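You operate a simulated robot arm through the tools that you are given. There is no shell and no other tool.

You are at the controls of a simulated robot arm. One attempt, no reset.

Task
Free the thick cup from the chuck and cover it on the board.
Fine: loosen the blue stop, open the orange lever; cup in the board's middle; the cloudy cover sits square; the wheel stays off; leave other pots.

It is judged by the outcome, as a careful person would: the job done as asked, and still so three seconds after it is handed in. It fails if anything else is knocked over, pushed out of place, dropped, spilled or broken. A push-on lid holds only when it is set on centred and level and pressed home; a screw cap is set on level and turned clockwise until tight.

Robot
A 7-joint arm with a two-finger parallel gripper, fixed in place. Base frame: the origin is on the floor under the middle of its stand, x ahead of it, y to its left, z up. Lengths are in cm, angles in rad, forces in N, time in s.
It reaches about 137.2 cm from its shoulder. Its first joint turns from -2.601 to 2.601 rad. Payload 3.43 kg.
Tool frame: the origin (TCP) lies between the finger pads and is the grasp point; the fingertips stand 3 cm ahead of it; z points along the fingers, y is the line along which they close. Largest opening 9.4 cm; finger width 2.8, thickness 1; the body of the gripper, 5 by 9.6 cm, starts 5.5 cm behind the TCP.
Orientation is told as [roll, pitch, yaw] about the base's x, y, z axes, in that order, counted from this pose: with the fingers straight down and closing along the base's y, the tool's x points along the base's -x, its y along +y and its z along -z.

Tools
- The arm moves only by the tool arm_command. Its argument "increments" is a list of rows, each a list of 7 numbers: the shift along the tool's x, y, z in units of 30 mm (1.0 is 30 mm), then the turn, a rotation vector about the tool's x, y, z in units of 4 degrees (1.0 is 4 degrees), then the opening, from 0 (shut) to 1 (fully open). In form: [[dx, dy, dz, rx, ry, rz, gripper], ...]. A call has 1 to 20 rows; each row shifts and turns the commanded pose from where the row before left it, along the tool's axes as they then stand. A call with a number of a shift or a turn outside -1 to 1 is refused whole. Rows are played at 5 a second. More than 5 cm and 0.15 rad between two rows, or a gripper value outside its range, and nothing of the call is played. Where a pose cannot be reached the arm comes as near as it can. A force on the tool above 40 N (or 10 N above the force at the start of the call, whichever is more), or a blocked arm, ends the call early, and 0.2 s more pass. Each finger travels about 4.5 cm/s and halts on what it meets, pressing with about 44 N; the grip force reading is that of the motor and also rises with nothing between the fingers. The clock runs only during rows and for 0.2 s after the last one: add rows that do not move to give the fingers time. The reply holds the time, the measured pose of the TCP, the force on the tool along the base axes, the opening and the grip force, in the units named above and with some noise, with the torque about the TCP (base axes, N m) and any sound that the robot's microphone picked up.
- Cameras (640 x 400 px; columns grow to the right, rows downward): "scene" is fixed at [22.02, -64.75, 112.52]; the picture's right is [0.87, -0.50, 0.00], its down [-0.26, -0.45, -0.85] and it looks along [0.42, 0.74, -0.52] (base axes); focal length 313 px, centre (320, 200). "wrist" rides on the gripper at [7.6, 1.4, -10.3] in the tool frame; the picture's right is [-0.18, 0.98, 0.00], its down [-0.75, -0.14, -0.64] and it looks along [-0.63, -0.12, 0.77] (tool axes); focal length 243 px, centre (320, 200). There is no depth. A picture from a camera that has moved, and an enlarged one, comes with that camera's place and axes in the base frame and with its lens.
- snapshot(camera): a new picture of that camera. It takes no simulated time.
- enlarge(camera, box): a new picture of the part [left, top, right, bottom] of that camera's present view, enlarged. It takes no simulated time.
- close_job(): hands the job in; it is judged then, once.

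Places have to be worked out from the pictures, the camera data and where the tool is seen. Open the gripper and draw the arm clear of the work before you hand the job in, unless the task says otherwise.

The tools are called after ">>>" by a JSON object that holds its "method" and its "body". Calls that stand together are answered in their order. arm_command: Moves the arm, as the interface text tells. Its arguments: {"type":"object","properties":{"increments":{"type":"array","items":{"type":"array","items":{"type":"number"}}}},"required":["increments"]} The other tools are called the same way: snapshot (camera) takes a picture; enlarge (camera, box) takes an enlarged picture of a part of a camera's view; close_job () hands the job in.

At the start:

```text
clock: 0.0
tool_pos: [56.99, 30.69, 92.34]
tcp_rot: [0.0, 0.0, 0.0]
force: [-0.2, 0.0, -0.5]
torque: [-0.02, -0.02, -0.01]
finger_gap: 9.4
gripper_force: 0.0
```

scene: 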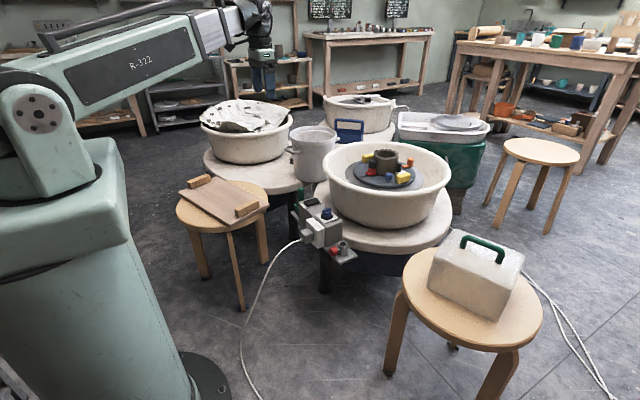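
wrist: 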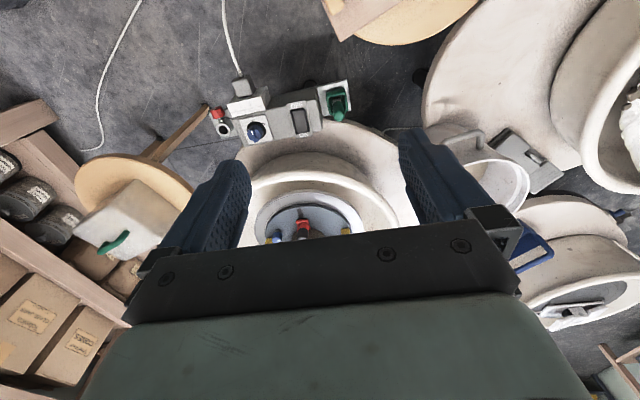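

I start by looking closer at the wheel head, the board stool and the cover stool before moving anything.

>>> {"method": "enlarge", "body": {"camera": "scene", "box": [320, 130, 460, 218]}}

>>> {"method": "enlarge", "body": {"camera": "scene", "box": [160, 150, 320, 250]}}

>>> {"method": "enlarge", "body": {"camera": "scene", "box": [380, 210, 560, 340]}}

>>> {"method": "enlarge", "body": {"camera": "scene", "box": [280, 180, 370, 270]}}

>>> {"method": "enlarge", "body": {"camera": "wrist", "box": [240, 180, 380, 260]}}

```text
4.55 times, centred on (390, 174) of scene
camera zoom: at [22.02, -64.75, 112.52], right [0.87, -0.5, 0.0], down [-0.26, -0.45, -0.85], along [0.42, 0.74, -0.52], focal length 1421 px, centre (2, 318)
```

zoom: 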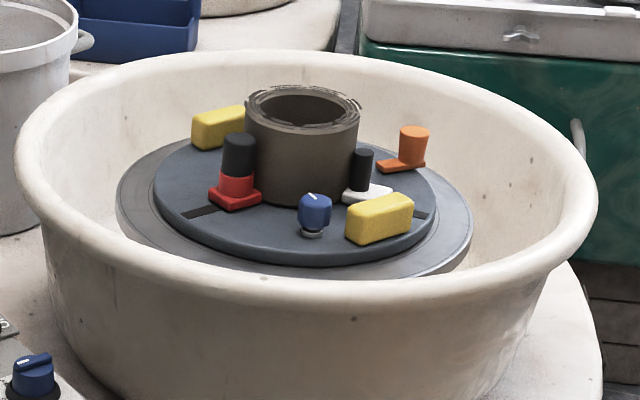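

```text
4.00 times, centred on (240, 200) of scene
camera zoom: at [22.02, -64.75, 112.52], right [0.87, -0.5, 0.0], down [-0.26, -0.45, -0.85], along [0.42, 0.74, -0.52], focal length 1251 px, centre (640, 200)
```

zoom: 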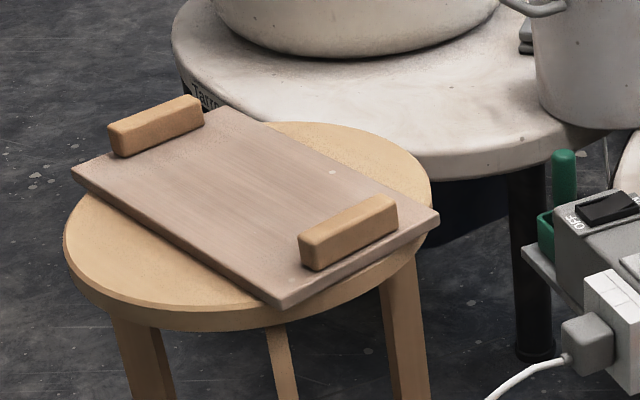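

```text
3.08 times, centred on (470, 275) of scene
camera zoom: at [22.02, -64.75, 112.52], right [0.87, -0.5, 0.0], down [-0.26, -0.45, -0.85], along [0.42, 0.74, -0.52], focal length 962 px, centre (-142, -31)
```

zoom: 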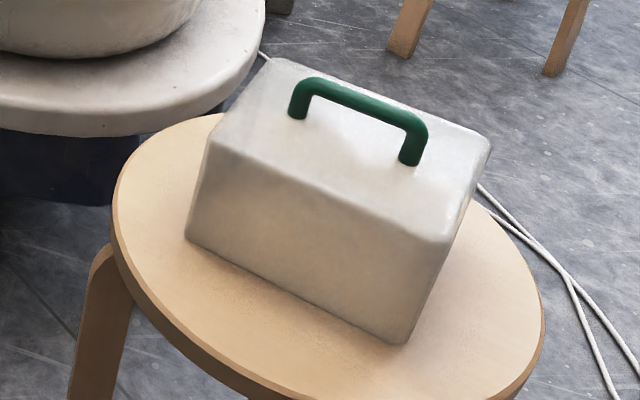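

```text
4.44 times, centred on (325, 225) of scene
camera zoom: at [22.02, -64.75, 112.52], right [0.87, -0.5, 0.0], down [-0.26, -0.45, -0.85], along [0.42, 0.74, -0.52], focal length 1390 px, centre (298, 89)
```

zoom: 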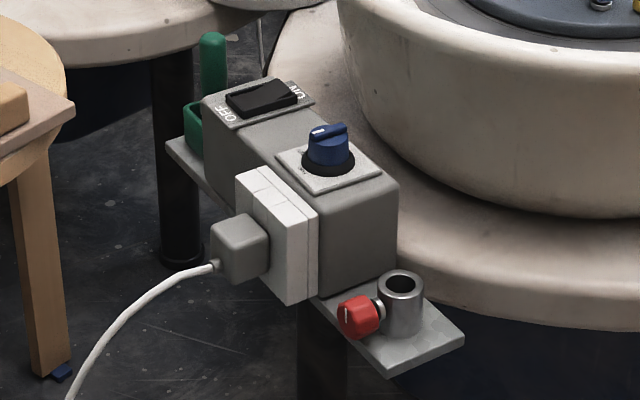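

```text
4.57 times, centred on (310, 220) of wrist
camera zoom: at [49.44, 32.03, 102.53], right [0.18, 0.98, 0.0], down [0.75, -0.14, 0.64], along [0.63, -0.12, -0.77], focal length 1109 px, centre (366, 109)
```

zoom: 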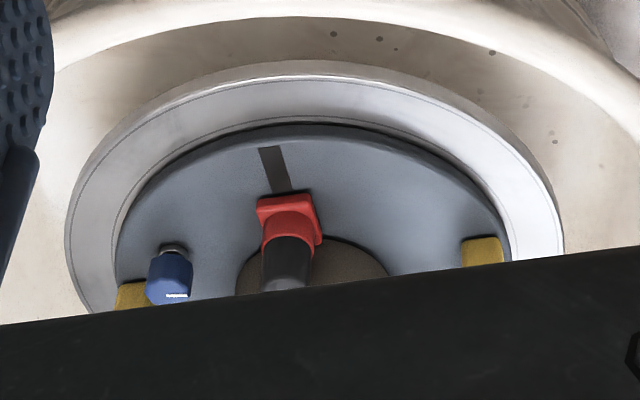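

The chuck plate seems to sit near [99.5, 19.4, 57], with a red and a white jaw post, a blue knob and an orange lever around the cup. I move closer, staying high, to get a clear wrist view.

>>> {"method": "arm_command", "body": {"increments": [[-1, -0.6, 0.3, 0, 0, 0, 1], [-1, -0.6, 0.3, 0, 0, 0, 1], [-1, -0.6, 0.3, 0, 0, 0, 1], [-1, -0.6, 0.3, 0, 0, 0, 1], [-1, -0.6, 0.3, 0, 0, 0, 1], [-1, -0.6, 0.3, 0, 0, 0, 1], [0, 0, 0, 0, 0, 0, 1]]}}

>>> {"method": "snapshot", "body": {"camera": "wrist"}}

>>> {"method": "snapshot", "body": {"camera": "scene"}}

```text
clock: 1.6
tool_pos: [75.02, 19.7, 86.94]
tcp_rot: [0.002, -0.001, 0.001]
force: [0.5, -0.1, -0.3]
torque: [0.03, -0.01, -0.01]
finger_gap: 9.4
gripper_force: 0.0
```

```text
taken
camera wrist: at [67.6, 21.04, 97.07], right [0.18, 0.98, 0.0], down [0.75, -0.14, 0.64], along [0.63, -0.12, -0.77], focal length 243 px, centre (320, 200)
```

wrist: 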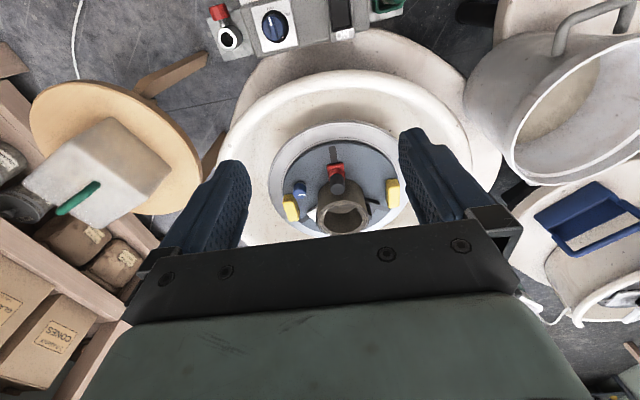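

```text
taken
```

scene: 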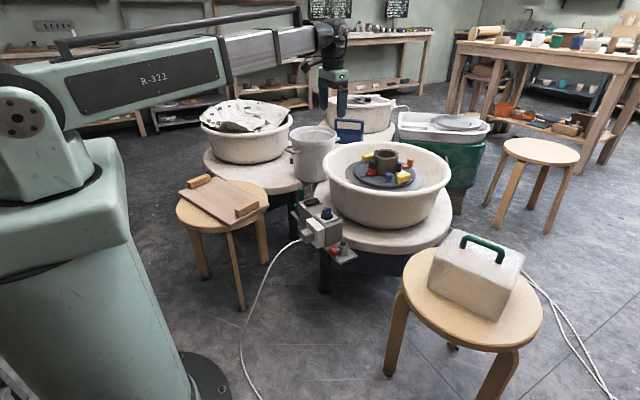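

I need the view more from above the chuck, so I move 10 cm further ahead at the same height and enlarge.

>>> {"method": "arm_command", "body": {"increments": [[-1, 0, 0, 0, 0, 0, 1], [-1, 0, 0, 0, 0, 0, 1], [-1, 0, 0, 0, 0, 0, 1], [-1, 0, 0.3, 0, 0, 0, 1], [0, 0, 0, 0, 0, 0, 1]]}}

>>> {"method": "enlarge", "body": {"camera": "wrist", "box": [240, 80, 420, 240]}}

```text
clock: 2.8
tool_pos: [87.0, 19.89, 86.04]
tcp_rot: [-0.001, 0.0, -0.001]
force: [0.5, 0.0, -0.2]
torque: [0.03, 0.01, 0.0]
finger_gap: 9.42
gripper_force: 0.2
```

```text
2.50 times, centred on (330, 160) of wrist
camera zoom: at [79.4, 21.18, 96.13], right [0.18, 0.98, 0.0], down [0.75, -0.14, 0.64], along [0.63, -0.12, -0.77], focal length 606 px, centre (295, 300)
```

zoom: 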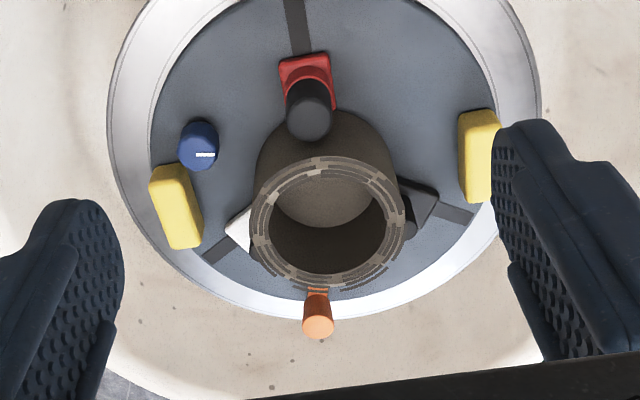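

The chuck shows three jaws in slots at 120°, red (near the robot), white and black; the blue knob is at the left and the orange lever on the far side. I enlarge these parts strongly.

>>> {"method": "enlarge", "body": {"camera": "scene", "box": [390, 150, 422, 175]}}

>>> {"method": "enlarge", "body": {"camera": "scene", "box": [355, 145, 415, 190]}}

>>> {"method": "enlarge", "body": {"camera": "wrist", "box": [280, 120, 380, 220]}}

```text
16.00 times, centred on (406, 162) of scene
camera zoom: at [22.02, -64.75, 112.52], right [0.87, -0.5, 0.0], down [-0.26, -0.45, -0.85], along [0.42, 0.74, -0.52], focal length 5003 px, centre (-1056, 800)
```

zoom: 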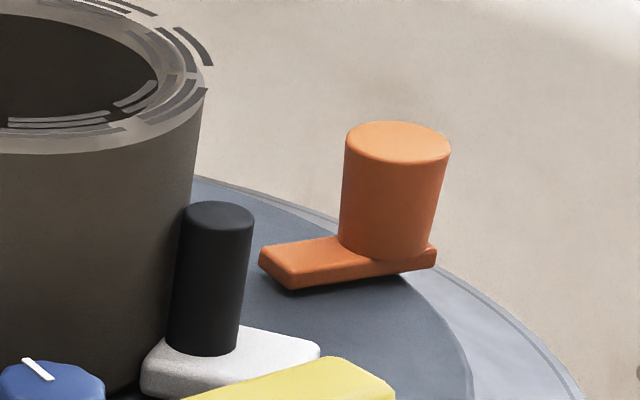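

```text
8.89 times, centred on (385, 168) of scene
camera zoom: at [22.02, -64.75, 112.52], right [0.87, -0.5, 0.0], down [-0.26, -0.45, -0.85], along [0.42, 0.74, -0.52], focal length 2779 px, centre (-258, 489)
```

zoom: 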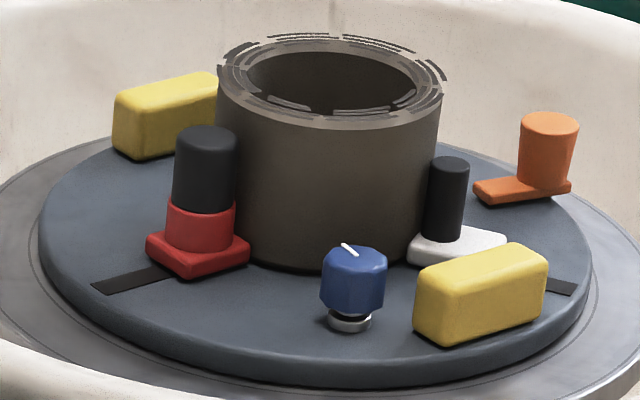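

```text
4.00 times, centred on (330, 170) of wrist
camera zoom: at [79.4, 21.18, 96.13], right [0.18, 0.98, 0.0], down [0.75, -0.14, 0.64], along [0.63, -0.12, -0.77], focal length 970 px, centre (280, 320)
```

zoom: 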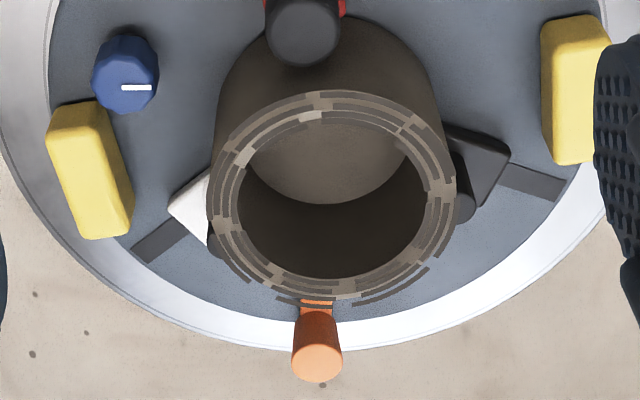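

Triangulating both views: cup axis ≈ [99.2, 19.4] with rim at z≈65 and OD≈9.4, blue knob top ≈ [94.9, 12.1, 61], orange handle top ≈ [110.5, 17.0, 61.5]. I move the camera closer to study the lever and the knob.

>>> {"method": "arm_command", "body": {"increments": [[-0.9, 0, 0.8, 0, 0, 0, 1], [-0.9, 0, 0.8, 0, 0, 0, 1], [-0.9, 0, 0.8, 0, 0, 0, 1], [-0.6, 0, 0.8, 0, 0, 0, 1], [0, 0, 0.4, 0, 0, 0, 1], [0, 0, 0, 0, 0, 0, 1]]}}

>>> {"method": "snapshot", "body": {"camera": "wrist"}}

>>> {"method": "enlarge", "body": {"camera": "wrist", "box": [250, 130, 390, 240]}}

```text
clock: 4.2
tool_pos: [97.03, 19.94, 75.04]
tcp_rot: [0.0, -0.001, 0.003]
force: [-0.4, -0.1, -0.6]
torque: [-0.02, 0.01, 0.01]
finger_gap: 9.41
gripper_force: 0.1
```

```text
taken
camera wrist: at [89.5, 21.25, 85.26], right [0.18, 0.98, 0.0], down [0.75, -0.14, 0.64], along [0.63, -0.12, -0.77], focal length 243 px, centre (320, 200)
```

wrist: 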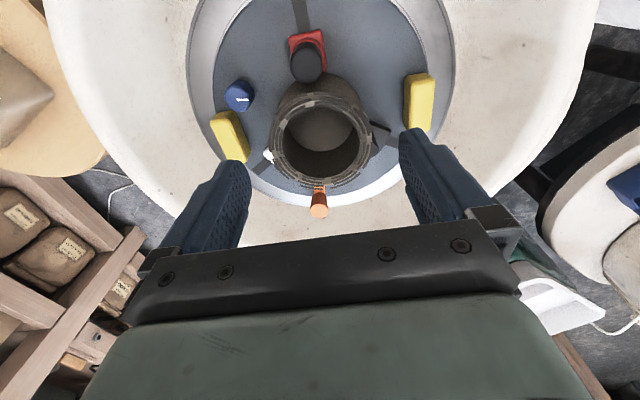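

```text
3.64 times, centred on (320, 185) of wrist
camera zoom: at [89.5, 21.25, 85.26], right [0.18, 0.98, 0.0], down [0.75, -0.14, 0.64], along [0.63, -0.12, -0.77], focal length 882 px, centre (320, 254)
```

zoom: 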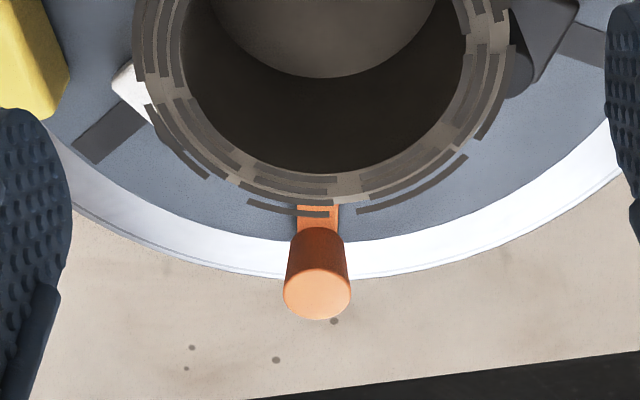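

No marks are visible around the lever, so I will feel for its direction later, after the knob. I enlarge the knob and the yellow block from this closer pose to refine their places.

>>> {"method": "enlarge", "body": {"camera": "wrist", "box": [200, 60, 280, 180]}}

>>> {"method": "enlarge", "body": {"camera": "wrist", "box": [250, 20, 400, 200]}}

```text
3.33 times, centred on (240, 120) of wrist
camera zoom: at [89.5, 21.25, 85.26], right [0.18, 0.98, 0.0], down [0.75, -0.14, 0.64], along [0.63, -0.12, -0.77], focal length 809 px, centre (587, 467)
```

zoom: 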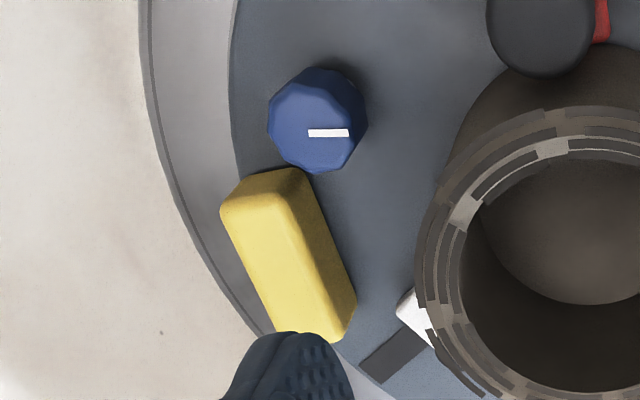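

```text
2.22 times, centred on (325, 110) of wrist
camera zoom: at [89.5, 21.25, 85.26], right [0.18, 0.98, 0.0], down [0.75, -0.14, 0.64], along [0.63, -0.12, -0.77], focal length 539 px, centre (309, 400)
```

zoom: 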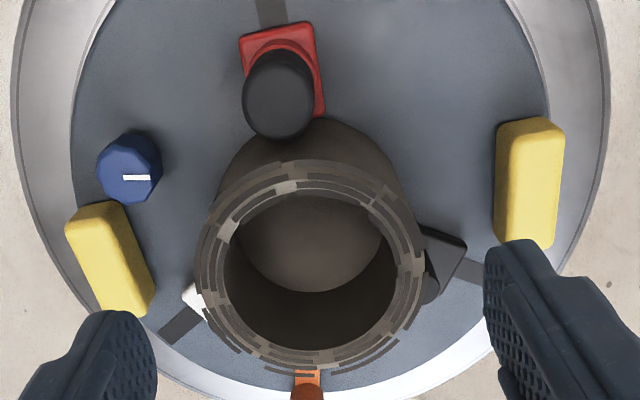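

The knob centre is refined to ≈ [95.4, 12.0], diameter about 2.8, with the yellow block's near corner at about [97.4, 10.2]. I go above the knob at height and turn the fingers so they close along about 10° from base x, partly closed, to keep clear of the block and the cup.

>>> {"method": "arm_command", "body": {"increments": [[0.181, -0.883, 0, 0, 0, 0, 0.6], [0.181, -0.883, 0, 0, 0, 0, 0.5], [0.181, -0.883, 0, 0, 0, 0, 0.45], [0, 0, 0, 0, 0, 1, 0.45], [0, 0, 0, 0, 0, 1, 0.45], [0, 0, 0, 0, 0, 1, 0.45], [0, 0, 0, 0, 0, 1, 0.45], [0, 0, 0, 0, 0, 1, 0.45], [0, 0, 0, 0, 0, 1, 0.45], [0, 0, 0, 0, 0, 1, 0.45], [0, 0, 0, 0, 0, 1, 0.45], [0, 0, 0, 0, 0, 1, 0.45], [0, 0, 0, 0, 0, 1, 0.45], [0, 0, 0, 0, 0, 1, 0.45], [0, 0, 0, 0, 0, 1, 0.45], [0, 0, 0, 0, 0, 1, 0.45], [0, 0, 0, 0, 0, 1, 0.45], [0, 0, 0, 0, 0, 1, 0.45], [0, 0, 0, 0, 0, 1, 0.45], [0, 0, 0, 0, 0, 1, 0.45]]}}

>>> {"method": "snapshot", "body": {"camera": "wrist"}}

>>> {"method": "snapshot", "body": {"camera": "scene"}}

```text
clock: 8.4
tool_pos: [95.32, 11.99, 75.19]
tcp_rot: [0.001, 0.001, -1.19]
force: [-0.2, 0.0, 0.1]
torque: [0.01, 0.03, 0.01]
finger_gap: 4.24
gripper_force: 0.0
```

```text
taken
camera wrist: at [93.86, 19.48, 85.4], right [0.98, 0.2, 0.0], down [0.15, -0.75, 0.64], along [0.13, -0.63, -0.77], focal length 243 px, centre (320, 200)
```

wrist: 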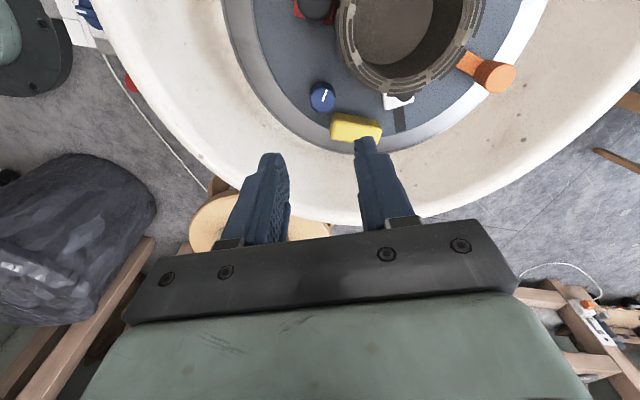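

```text
taken
```

scene: 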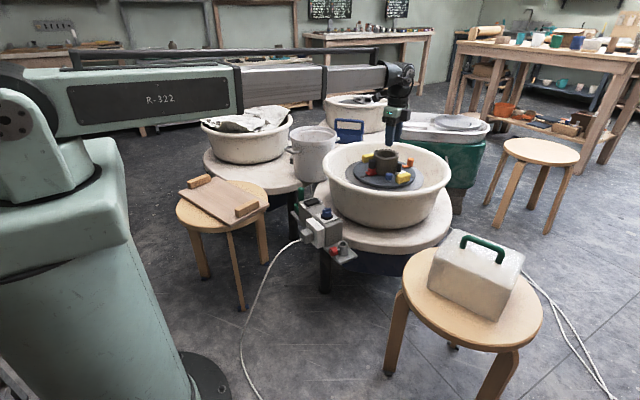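

From the side the knob is seen with its pointer; I enlarge to refine its centre and height from this new baseline.

>>> {"method": "enlarge", "body": {"camera": "wrist", "box": [280, 60, 400, 160]}}

>>> {"method": "enlarge", "body": {"camera": "wrist", "box": [330, 0, 530, 140]}}

>>> {"method": "enlarge", "body": {"camera": "scene", "box": [355, 100, 425, 190]}}

```text
4.00 times, centred on (340, 110) of wrist
camera zoom: at [93.86, 19.48, 85.4], right [0.98, 0.2, 0.0], down [0.15, -0.75, 0.64], along [0.13, -0.63, -0.77], focal length 970 px, centre (240, 560)
```

zoom: 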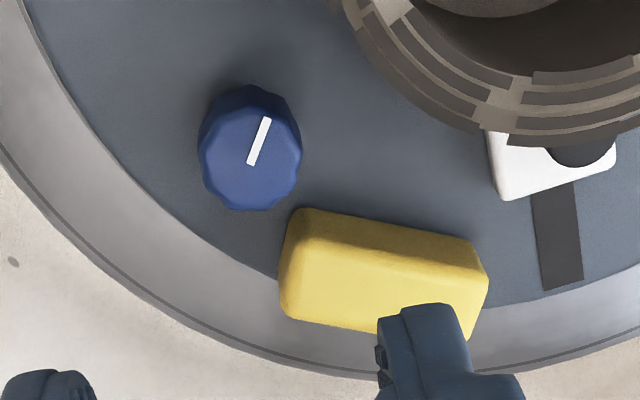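

```text
2.86 times, centred on (430, 70) of wrist
camera zoom: at [93.86, 19.48, 85.4], right [0.98, 0.2, 0.0], down [0.15, -0.75, 0.64], along [0.13, -0.63, -0.77], focal length 693 px, centre (6, 571)
```

zoom: 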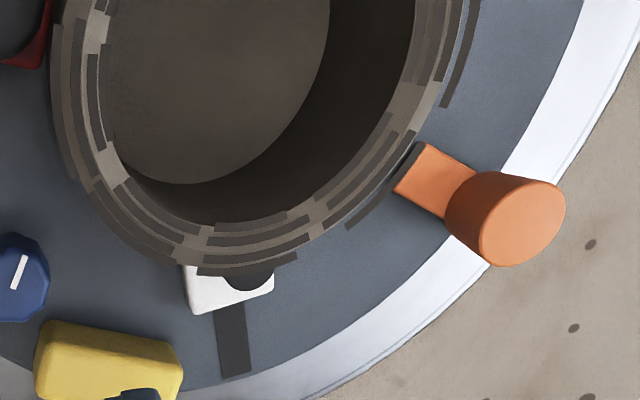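

```text
4.44 times, centred on (390, 145) of scene
camera zoom: at [22.02, -64.75, 112.52], right [0.87, -0.5, 0.0], down [-0.26, -0.45, -0.85], along [0.42, 0.74, -0.52], focal length 1390 px, centre (9, 444)
```

zoom: 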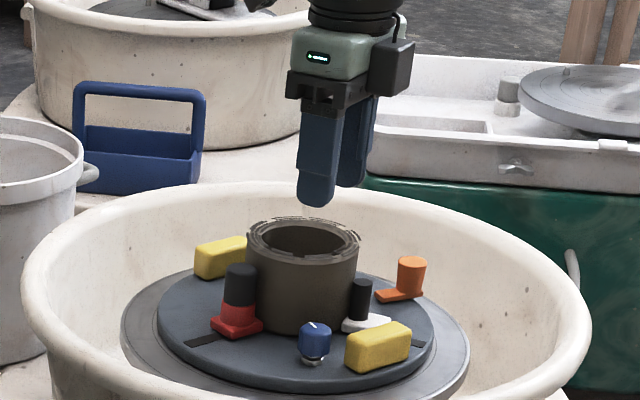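

From both wrist views the knob's centre is ≈ [95.6, 11.9], top z≈60.3, with the plate at z≈57. I finish the turn, centre, and descend part of the way to check clearance.

>>> {"method": "arm_command", "body": {"increments": [[-0.063, 0.076, 0, 0, 0, 1, 0.45], [0, 0, 0.5, 0, 0, 1, 0.45], [0, 0, 0.9, 0, 0, 0, 0.45], [0, 0, 0.9, 0, 0, 0, 0.45], [0, 0, 0.8, 0, 0, 0, 0.45], [0, 0, 0, 0, 0, 0, 0.45]]}}

>>> {"method": "enlarge", "body": {"camera": "wrist", "box": [220, 60, 420, 220]}}

>>> {"method": "enlarge", "body": {"camera": "scene", "box": [355, 120, 425, 190]}}

```text
clock: 9.8
tool_pos: [95.64, 11.83, 65.91]
tcp_rot: [-0.001, 0.0, -1.327]
force: [0.0, 0.6, 0.1]
torque: [-0.01, -0.02, -0.03]
finger_gap: 4.24
gripper_force: 0.1
```

```text
2.50 times, centred on (320, 140) of wrist
camera zoom: at [95.24, 19.46, 76.14], right [1.0, 0.06, 0.0], down [0.05, -0.77, 0.64], along [0.04, -0.64, -0.77], focal length 606 px, centre (320, 350)
```

zoom: 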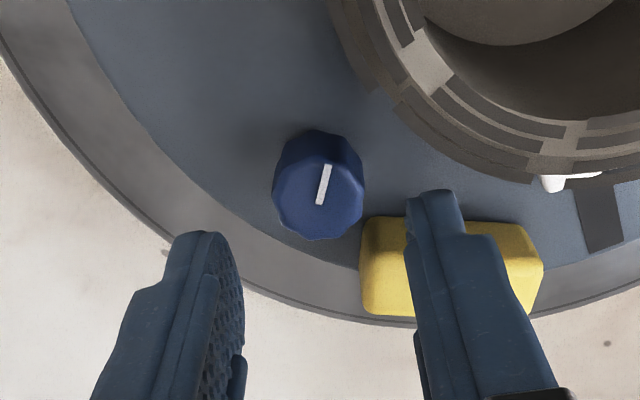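

```text
5.71 times, centred on (390, 155) of scene
camera zoom: at [22.02, -64.75, 112.52], right [0.87, -0.5, 0.0], down [-0.26, -0.45, -0.85], along [0.42, 0.74, -0.52], focal length 1787 px, centre (-80, 457)
```

zoom: 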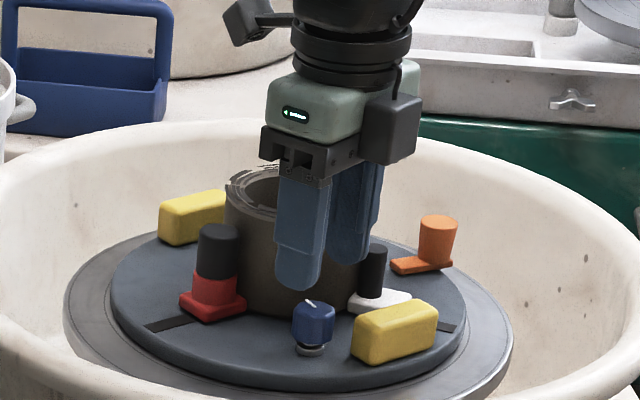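

The knob sits on the finger midplane and the block is more than 1 cm clear. I go down so the tips are about 1 cm above the plate, then close on the knob.

>>> {"method": "arm_command", "body": {"increments": [[0, 0, 0.5, 0, 0, 0, 0.45], [0, 0, 0.5, 0, 0, 0, 0.45], [0, 0, 0.4, 0, 0, 0, 0.45], [0, 0, 0.17, 0, 0, 0, 0.45], [0, 0, 0, 0, 0, 0, 0.45]]}}

>>> {"method": "enlarge", "body": {"camera": "wrist", "box": [220, 60, 420, 220]}}

>>> {"method": "enlarge", "body": {"camera": "scene", "box": [355, 120, 425, 190]}}

```text
clock: 11.0
tool_pos: [95.48, 11.91, 61.1]
tcp_rot: [0.0, 0.0, -1.325]
force: [-0.1, -0.4, 0.2]
torque: [-0.01, 0.0, 0.01]
finger_gap: 4.24
gripper_force: 0.0
```

```text
2.50 times, centred on (320, 140) of wrist
camera zoom: at [95.2, 19.48, 71.29], right [1.0, 0.06, 0.0], down [0.05, -0.77, 0.64], along [0.04, -0.64, -0.77], focal length 606 px, centre (320, 350)
```

zoom: 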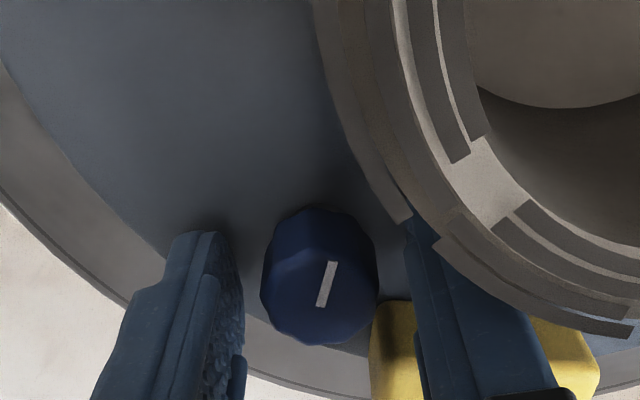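

```text
5.71 times, centred on (390, 155) of scene
camera zoom: at [22.02, -64.75, 112.52], right [0.87, -0.5, 0.0], down [-0.26, -0.45, -0.85], along [0.42, 0.74, -0.52], focal length 1787 px, centre (-80, 457)
```

zoom: 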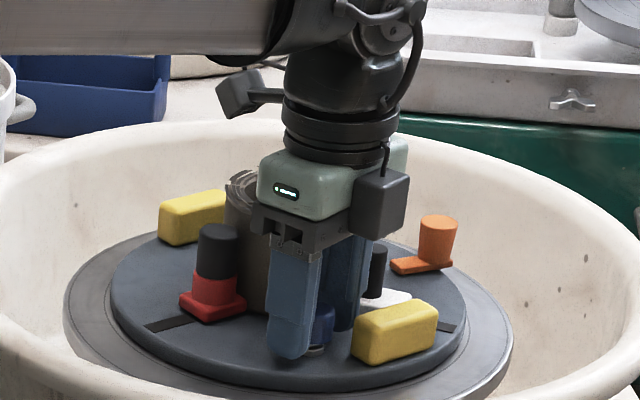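

The knob stands between the fingers with clearance on both sides. I close on it.

>>> {"method": "arm_command", "body": {"increments": [[0, 0, 0, 0, 0, 0, 0.35], [0, 0, 0, 0, 0, 0, 0.2], [0, 0, 0, 0, 0, 0, 0.2], [0, 0, 0, 0, 0, 0, 0.2]]}}

>>> {"method": "enlarge", "body": {"camera": "wrist", "box": [220, 60, 420, 220]}}

```text
clock: 12.0
tool_pos: [95.55, 12.02, 61.11]
tcp_rot: [0.001, -0.001, -1.326]
force: [0.0, 0.2, 0.4]
torque: [0.01, 0.0, -0.01]
finger_gap: 2.52
gripper_force: 44.0
```

```text
2.50 times, centred on (320, 140) of wrist
camera zoom: at [95.2, 19.48, 71.31], right [1.0, 0.06, 0.0], down [0.05, -0.77, 0.64], along [0.04, -0.64, -0.77], focal length 606 px, centre (320, 350)
```

zoom: 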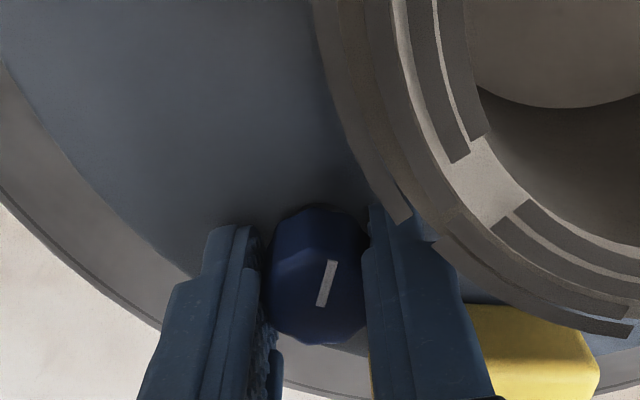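

The fingers hold the knob at 2.52 cm with no side force. I turn it counter-clockwise seen from above (rz negative), a few rows first, watching torque and sound.

>>> {"method": "arm_command", "body": {"increments": [[0, 0, 0, 0, 0, -0.5, 0.2], [0, 0, 0, 0, 0, -0.8, 0.2], [0, 0, 0, 0, 0, -0.8, 0.2], [0, 0, 0, 0, 0, -0.9, 0.2], [0, 0, 0, 0, 0, 0, 0.2]]}}

>>> {"method": "enlarge", "body": {"camera": "wrist", "box": [220, 60, 420, 220]}}

>>> {"method": "enlarge", "body": {"camera": "scene", "box": [355, 120, 425, 190]}}

```text
clock: 13.2
tool_pos: [95.51, 11.81, 61.26]
tcp_rot: [-0.001, 0.0, -1.116]
force: [-0.4, 0.3, -1.6]
torque: [-0.46, 0.08, -0.01]
finger_gap: 2.53
gripper_force: 44.2
```

```text
2.50 times, centred on (320, 140) of wrist
camera zoom: at [93.49, 19.15, 71.42], right [0.96, 0.27, 0.0], down [0.21, -0.74, 0.64], along [0.17, -0.62, -0.77], focal length 606 px, centre (320, 350)
```

zoom: 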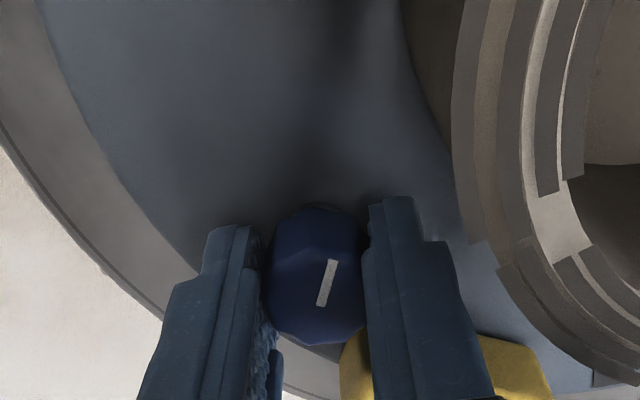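

```text
5.71 times, centred on (390, 155) of scene
camera zoom: at [22.02, -64.75, 112.52], right [0.87, -0.5, 0.0], down [-0.26, -0.45, -0.85], along [0.42, 0.74, -0.52], focal length 1787 px, centre (-80, 457)
```

zoom: 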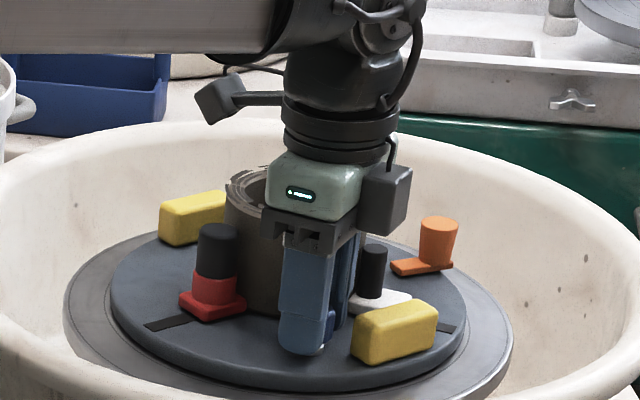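

The pointer turned along with the fingers, the plate stayed put, and the forces are small. I continue turning counter-clockwise.

>>> {"method": "arm_command", "body": {"increments": [[0, 0, 0, 0, 0, -0.9, 0.2], [0, 0, 0, 0, 0, -0.9, 0.2], [0, 0, 0, 0, 0, -0.9, 0.2], [0, 0, 0, 0, 0, -0.9, 0.2], [0, 0, 0, 0, 0, -0.9, 0.2], [0, 0, 0, 0, 0, -0.9, 0.2], [0, 0, 0, 0, 0, -0.9, 0.2], [0, 0, 0, 0, 0, 0, 0.2]]}}

>>> {"method": "enlarge", "body": {"camera": "wrist", "box": [220, 60, 420, 220]}}

>>> {"method": "enlarge", "body": {"camera": "scene", "box": [355, 120, 425, 190]}}

```text
clock: 15.0
tool_pos: [95.55, 11.93, 61.16]
tcp_rot: [-0.002, -0.001, -0.674]
force: [-4.4, -3.1, 0.8]
torque: [0.46, 1.04, -0.01]
finger_gap: 2.51
gripper_force: 44.3
```

```text
2.50 times, centred on (320, 140) of wrist
camera zoom: at [90.54, 17.6, 71.41], right [0.76, 0.65, 0.0], down [0.5, -0.58, 0.64], along [0.42, -0.49, -0.77], focal length 606 px, centre (320, 350)
```

zoom: 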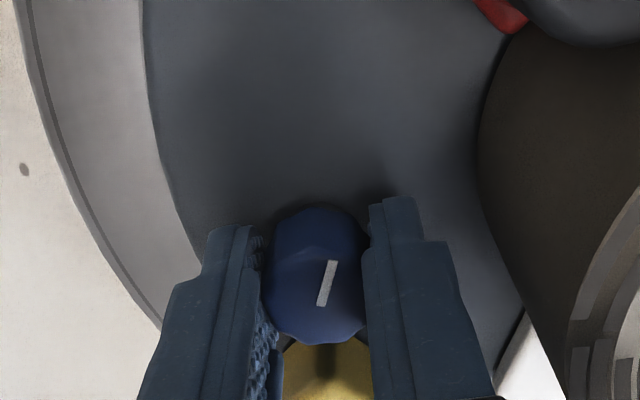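

```text
5.71 times, centred on (390, 155) of scene
camera zoom: at [22.02, -64.75, 112.52], right [0.87, -0.5, 0.0], down [-0.26, -0.45, -0.85], along [0.42, 0.74, -0.52], focal length 1787 px, centre (-80, 457)
```

zoom: 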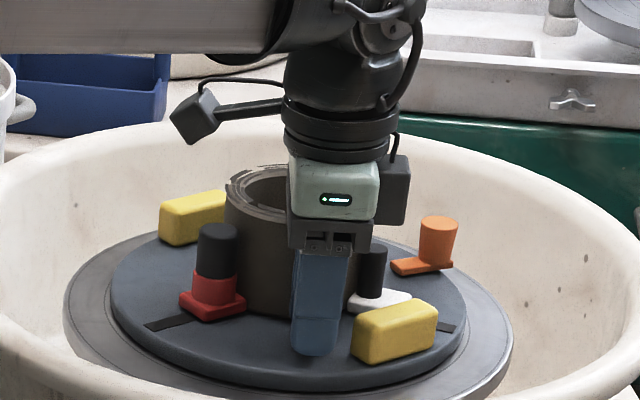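

Knob has turned about 37° so far, still held; a small side load of 5 N only. I continue to the end of this stroke.

>>> {"method": "arm_command", "body": {"increments": [[0, -0.02, 0, 0, 0, -0.9, 0.2], [0, 0, 0, 0, 0, -0.9, 0.2], [0, 0, 0, 0, 0, -0.9, 0.2], [0, 0, 0, 0, 0, -0.9, 0.2], [0, 0, 0, 0, 0, -0.9, 0.2], [0, 0, 0, 0, 0, -0.9, 0.2], [0, 0, 0, 0, 0, -0.9, 0.2], [0, 0, 0, 0, 0, 0, 0.2]]}}

>>> {"method": "enlarge", "body": {"camera": "wrist", "box": [220, 60, 420, 220]}}

```text
clock: 16.8
tool_pos: [95.49, 11.85, 61.25]
tcp_rot: [-0.001, 0.001, -0.236]
force: [-2.2, -3.1, -0.1]
torque: [-0.21, 0.3, 0.03]
finger_gap: 2.53
gripper_force: 43.9
```

```text
2.50 times, centred on (320, 140) of wrist
camera zoom: at [88.52, 14.89, 71.4], right [0.41, 0.91, 0.0], down [0.7, -0.31, 0.64], along [0.59, -0.26, -0.77], focal length 606 px, centre (320, 350)
```

zoom: 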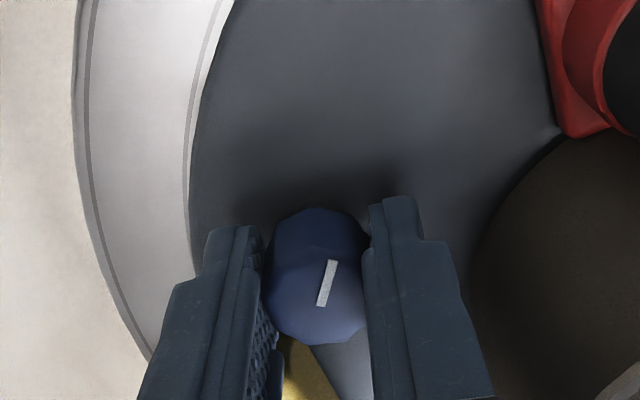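

Turned 62° with no end stop felt. I open slightly, swing the fingers back around the knob, and grip again for a second stroke.

>>> {"method": "arm_command", "body": {"increments": [[0, 0, 0, 0, 0, 0, 0.4], [0, 0, 0, 0, 0, 0, 0.4], [0, 0, 0, 0, 0, 1, 0.4], [0, 0, 0, 0, 0, 1, 0.4], [0, 0, 0, 0, 0, 1, 0.4], [0, 0, 0, 0, 0, 1, 0.4], [0, 0, 0, 0, 0, 1, 0.4], [0, 0, 0, 0, 0, 1, 0.4], [0, 0, 0, 0, 0, 1, 0.4], [0, 0, 0, 0, 0, 1, 0.4], [0, 0, 0, 0, 0, 1, 0.4], [0, 0, 0, 0, 0, 1, 0.4], [0, 0, 0, 0, 0, 1, 0.4], [0, 0, 0, 0, 0, 1, 0.4], [0, 0, 0, 0, 0, 1, 0.4], [0, 0, 0, 0, 0, 1, 0.4], [0, 0, 0, 0, 0, 1, 0.4], [0, 0, 0, 0, 0, 0, 0.4]]}}

>>> {"method": "enlarge", "body": {"camera": "wrist", "box": [220, 60, 420, 220]}}

>>> {"method": "enlarge", "body": {"camera": "scene", "box": [355, 120, 425, 190]}}

```text
clock: 20.6
tool_pos: [95.53, 11.8, 61.2]
tcp_rot: [-0.001, 0.001, -1.285]
force: [0.0, -0.1, -0.1]
torque: [-0.01, -0.01, 0.01]
finger_gap: 3.75
gripper_force: 0.1
```

```text
2.50 times, centred on (320, 140) of wrist
camera zoom: at [94.8, 19.42, 71.42], right [0.99, 0.1, 0.0], down [0.08, -0.76, 0.64], along [0.06, -0.64, -0.77], focal length 606 px, centre (320, 350)
```

zoom: 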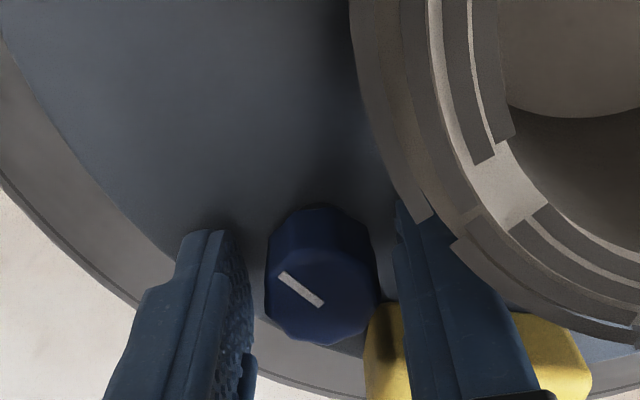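

```text
5.71 times, centred on (390, 155) of scene
camera zoom: at [22.02, -64.75, 112.52], right [0.87, -0.5, 0.0], down [-0.26, -0.45, -0.85], along [0.42, 0.74, -0.52], focal length 1787 px, centre (-80, 457)
```

zoom: 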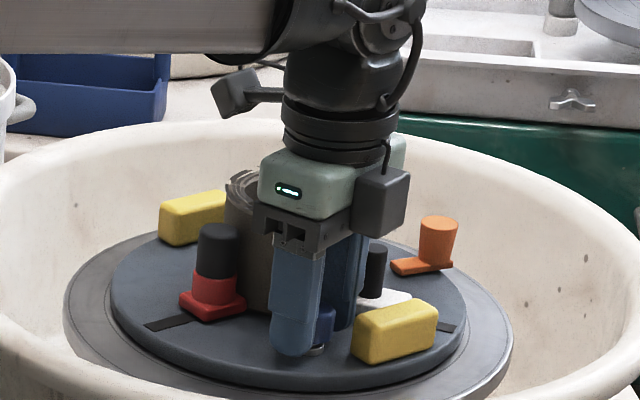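

The knob kept its new angle (pointer turned about 62°). I grip again and do a second counter-clockwise stroke.

>>> {"method": "arm_command", "body": {"increments": [[0, 0, 0, 0, 0, 0, 0.2], [0, 0, 0, 0, 0, 0, 0.2], [0, 0, 0, 0, 0, 0, 0.2], [0, 0, 0, 0, 0, -0.9, 0.2], [0, 0, 0, 0, 0, -0.9, 0.2], [0, 0, 0, 0, 0, -0.9, 0.2], [0, 0, 0, 0, 0, -0.9, 0.2], [0, 0, 0, 0, 0, -0.9, 0.2], [0, 0, 0, 0, 0, -0.9, 0.2], [0, 0, 0, 0, 0, -0.9, 0.2], [0, 0, 0, 0, 0, -0.9, 0.2], [0, 0, 0, 0, 0, -0.9, 0.2], [0, 0, 0, 0, 0, -0.9, 0.2], [0, 0, 0, 0, 0, -0.9, 0.2], [0, 0, 0, 0, 0, -0.9, 0.2], [0, 0, 0, 0, 0, -0.9, 0.2], [0, 0, 0, 0, 0, -0.9, 0.2], [0, 0, 0, 0, 0, -0.9, 0.2], [0, 0, 0, 0, 0, 0, 0.2]]}}

>>> {"method": "enlarge", "body": {"camera": "wrist", "box": [220, 60, 420, 220]}}

>>> {"method": "enlarge", "body": {"camera": "scene", "box": [355, 120, 425, 190]}}

```text
clock: 24.6
tool_pos: [95.48, 11.8, 61.07]
tcp_rot: [-0.002, 0.001, -0.341]
force: [-1.1, -5.6, 4.4]
torque: [-0.26, 0.0, -0.25]
finger_gap: 2.51
gripper_force: 44.1
```

```text
2.50 times, centred on (320, 140) of wrist
camera zoom: at [88.84, 15.59, 71.41], right [0.5, 0.86, 0.0], down [0.66, -0.38, 0.64], along [0.55, -0.32, -0.77], focal length 606 px, centre (320, 350)
```

zoom: 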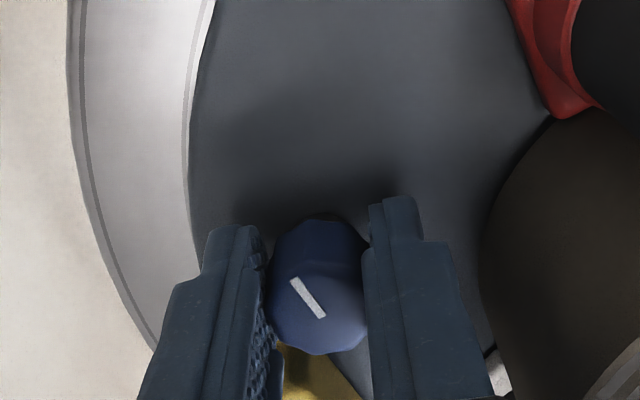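

```text
5.71 times, centred on (390, 155) of scene
camera zoom: at [22.02, -64.75, 112.52], right [0.87, -0.5, 0.0], down [-0.26, -0.45, -0.85], along [0.42, 0.74, -0.52], focal length 1787 px, centre (-80, 457)
```

zoom: 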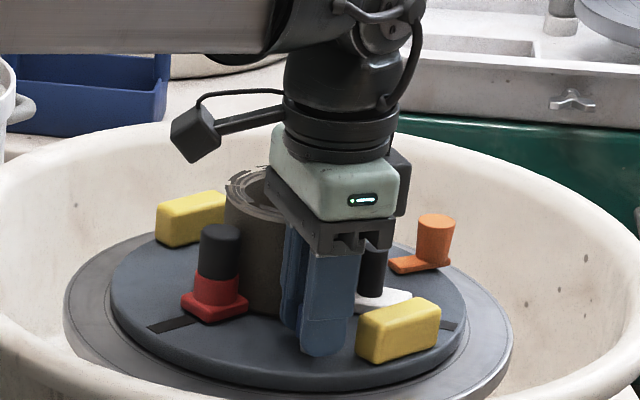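

Now a torque of -0.25 N·m and the pointer lagging in the grip show the knob reached the end of its loosening travel (about 105°), and the plate was nudged a hair. I open, then rise straight up to inspect.

>>> {"method": "arm_command", "body": {"increments": [[0, 0, 0, 0, 0, 0.3, 0.25], [0, 0, 0, 0, 0, 0, 0.4], [0, 0, 0, 0, 0, 0, 0.4], [0, 0, -0.8, 0, 0, 0, 0.4], [0, 0, -1, 0, 0, 0, 0.4], [0, 0, -1, 0, 0, 0, 0.4], [0, 0, -1, 0, 0, 0, 0.4], [0, 0, -1, 0, 0, 0, 0.4], [0, 0, 0, 0, 0, 0, 0.4]]}}

>>> {"method": "enlarge", "body": {"camera": "wrist", "box": [220, 40, 440, 220]}}

>>> {"method": "enlarge", "body": {"camera": "scene", "box": [355, 145, 415, 190]}}

```text
clock: 26.6
tool_pos: [95.44, 11.86, 75.71]
tcp_rot: [0.0, -0.001, -0.364]
force: [0.3, -0.7, 1.2]
torque: [0.0, -0.02, -0.02]
finger_gap: 3.78
gripper_force: 0.1
```

```text
2.22 times, centred on (330, 130) of wrist
camera zoom: at [88.96, 15.8, 85.89], right [0.52, 0.85, 0.0], down [0.65, -0.4, 0.64], along [0.55, -0.33, -0.77], focal length 539 px, centre (298, 356)
```

zoom: 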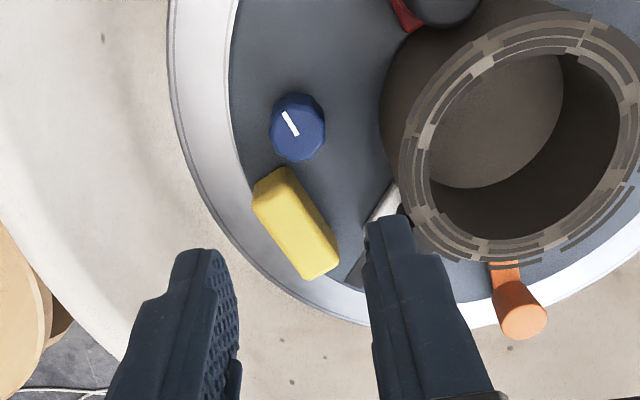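

```text
8.89 times, centred on (385, 168) of scene
camera zoom: at [22.02, -64.75, 112.52], right [0.87, -0.5, 0.0], down [-0.26, -0.45, -0.85], along [0.42, 0.74, -0.52], focal length 2779 px, centre (-258, 489)
```

zoom: 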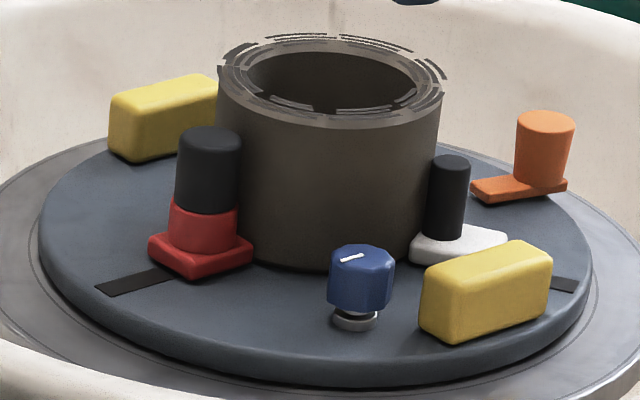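

The blue knob is now loosened; the plate itself shifted only about 2°. Next the orange handle, which I now place at about [111, 17.5], top z≈61.5: I move above it with the fingers closing along its tangential direction.

>>> {"method": "arm_command", "body": {"increments": [[0, 0, 0, 0, 0, -0.93, 0.5], [0, 0, 0, 0, 0, -0.93, 0.5], [0, 0, 0, 0, 0, -0.93, 0.5], [-0.948, 0.545, 0, 0, 0, 0, 0.5], [-0.948, 0.545, 0, 0, 0, 0, 0.5], [-0.948, 0.545, 0, 0, 0, 0, 0.5], [-0.948, 0.545, 0, 0, 0, 0, 0.5], [-0.948, 0.545, 0, 0, 0, 0, 0.5], [0, 0, 0, 0, 0, 0, 0.5], [0, 0, 0, 0, 0, 0, 0.5]]}}

>>> {"method": "snapshot", "body": {"camera": "wrist"}}

>>> {"method": "enlarge", "body": {"camera": "scene", "box": [370, 100, 440, 180]}}

```text
clock: 28.8
tool_pos: [111.02, 17.48, 75.59]
tcp_rot: [0.0, 0.001, -0.167]
force: [0.0, 0.9, 0.8]
torque: [0.0, 0.01, 0.02]
finger_gap: 4.69
gripper_force: 0.1
```

```text
taken
camera wrist: at [103.74, 20.1, 85.77], right [0.35, 0.94, 0.0], down [0.72, -0.27, 0.64], along [0.6, -0.22, -0.77], focal length 243 px, centre (320, 200)
```

wrist: 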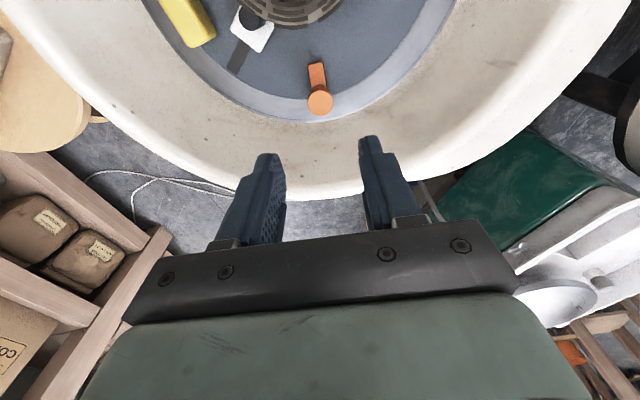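

```text
5.00 times, centred on (405, 140) of scene
camera zoom: at [22.02, -64.75, 112.52], right [0.87, -0.5, 0.0], down [-0.26, -0.45, -0.85], along [0.42, 0.74, -0.52], focal length 1563 px, centre (-105, 500)
```

zoom: 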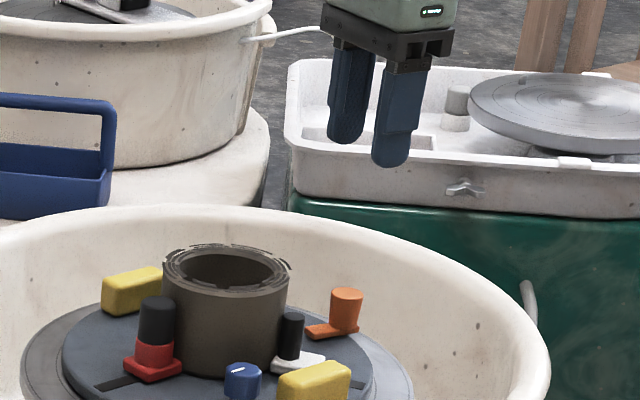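

>>> {"method": "enlarge", "body": {"camera": "wrist", "box": [270, 40, 370, 130]}}

```text
4.44 times, centred on (320, 85) of wrist
camera zoom: at [103.74, 20.1, 85.77], right [0.35, 0.94, 0.0], down [0.72, -0.27, 0.64], along [0.6, -0.22, -0.77], focal length 1078 px, centre (320, 711)
```

zoom: 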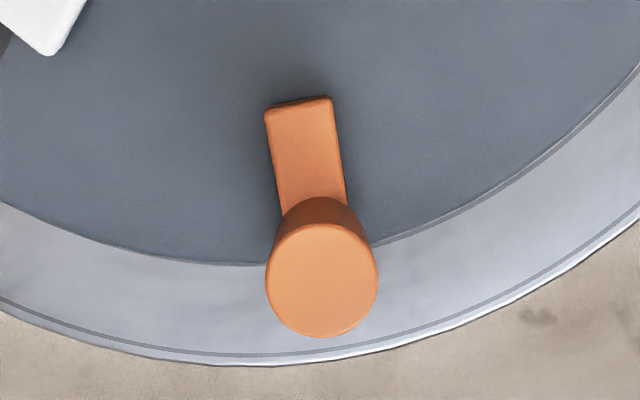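

The handle top (≈2.5 cm across) is right under the TCP at [111.1, 17.5]; the lever bar points radially. I descend with fingers either side of the handle.

>>> {"method": "arm_command", "body": {"increments": [[0, 0, 0.9, 0, 0, 0, 0.42], [0, 0, 0.9, 0, 0, 0, 0.42], [0, 0, 0.9, 0, 0, 0, 0.42], [0, 0, 0.8, 0, 0, 0, 0.42], [0, 0, 0.5, 0, 0, 0, 0.42], [0, 0, 0.45, 0, 0, 0, 0.42], [0, 0, 0, 0, 0, 0, 0.42]]}}

>>> {"method": "enlarge", "body": {"camera": "wrist", "box": [220, 60, 420, 220]}}

>>> {"method": "enlarge", "body": {"camera": "scene", "box": [360, 110, 440, 180]}}

```text
clock: 30.4
tool_pos: [110.89, 17.57, 62.26]
tcp_rot: [-0.001, 0.0, -0.169]
force: [-0.7, 0.4, 0.1]
torque: [-0.01, 0.01, -0.01]
finger_gap: 3.93
gripper_force: 0.1
```

```text
2.50 times, centred on (320, 140) of wrist
camera zoom: at [103.63, 20.15, 72.44], right [0.35, 0.94, 0.0], down [0.72, -0.27, 0.64], along [0.6, -0.22, -0.77], focal length 606 px, centre (320, 350)
```

zoom: 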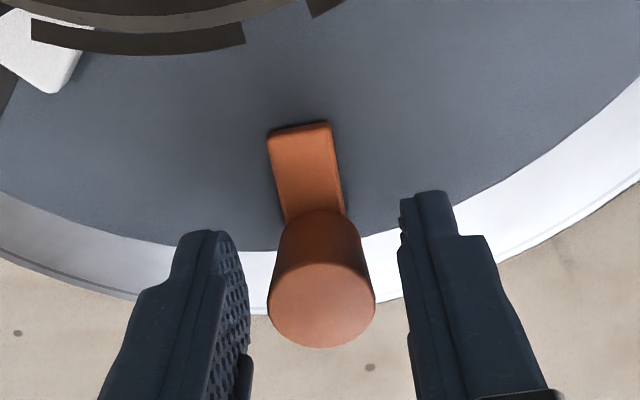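

```text
5.71 times, centred on (400, 145) of scene
camera zoom: at [22.02, -64.75, 112.52], right [0.87, -0.5, 0.0], down [-0.26, -0.45, -0.85], along [0.42, 0.74, -0.52], focal length 1787 px, centre (-137, 514)
```

zoom: 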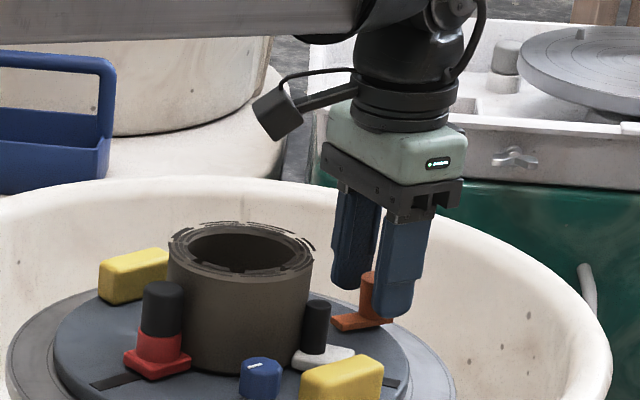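

Fingers straddle the handle with about 0.7 cm each side. I try gently moving towards +y (counter-clockwise about the chuck), a little past contact, and look for what moves.

>>> {"method": "arm_command", "body": {"increments": [[0, 0.12, 0, 0, 0, 0, 0.42], [0, 0.12, 0, 0, 0, 0, 0.42], [0, 0.1, 0, 0, 0, 0, 0.42], [0, 0.1, 0, 0, 0, 0, 0.42], [0, 0.08, 0, 0, 0, 0, 0.42], [0, 0, 0, 0, 0, 0, 0.42]]}}

>>> {"method": "enlarge", "body": {"camera": "wrist", "box": [220, 60, 420, 220]}}

>>> {"method": "enlarge", "body": {"camera": "scene", "box": [355, 145, 415, 190]}}

```text
clock: 31.8
tool_pos: [111.13, 19.07, 62.21]
tcp_rot: [0.001, 0.0, -0.169]
force: [-0.1, -1.4, 0.2]
torque: [-0.03, 0.02, 0.02]
finger_gap: 4.02
gripper_force: 0.6
```

```text
2.50 times, centred on (320, 140) of wrist
camera zoom: at [103.93, 21.68, 72.4], right [0.35, 0.94, 0.0], down [0.72, -0.27, 0.64], along [0.6, -0.22, -0.77], focal length 606 px, centre (320, 350)
```

zoom: 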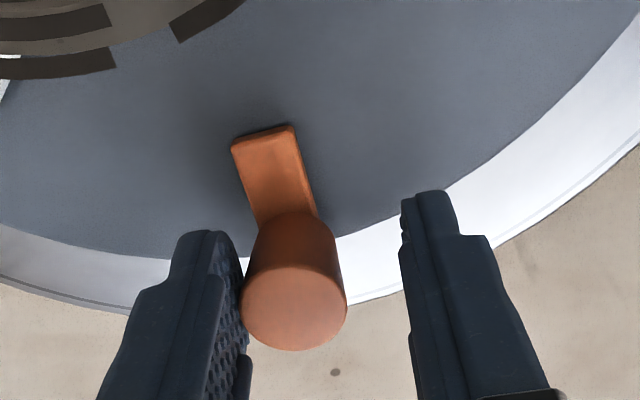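

```text
8.89 times, centred on (385, 168) of scene
camera zoom: at [22.02, -64.75, 112.52], right [0.87, -0.5, 0.0], down [-0.26, -0.45, -0.85], along [0.42, 0.74, -0.52], focal length 2779 px, centre (-258, 489)
```

zoom: 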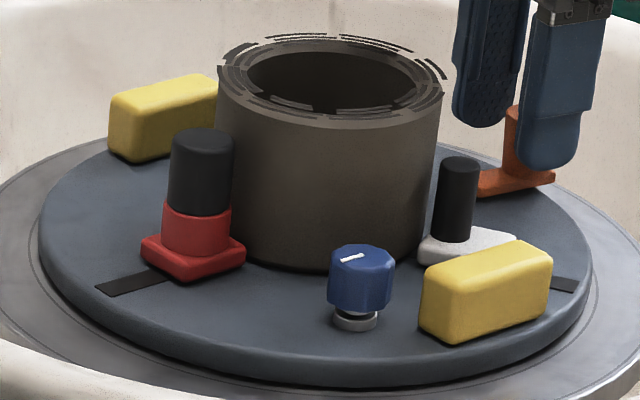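

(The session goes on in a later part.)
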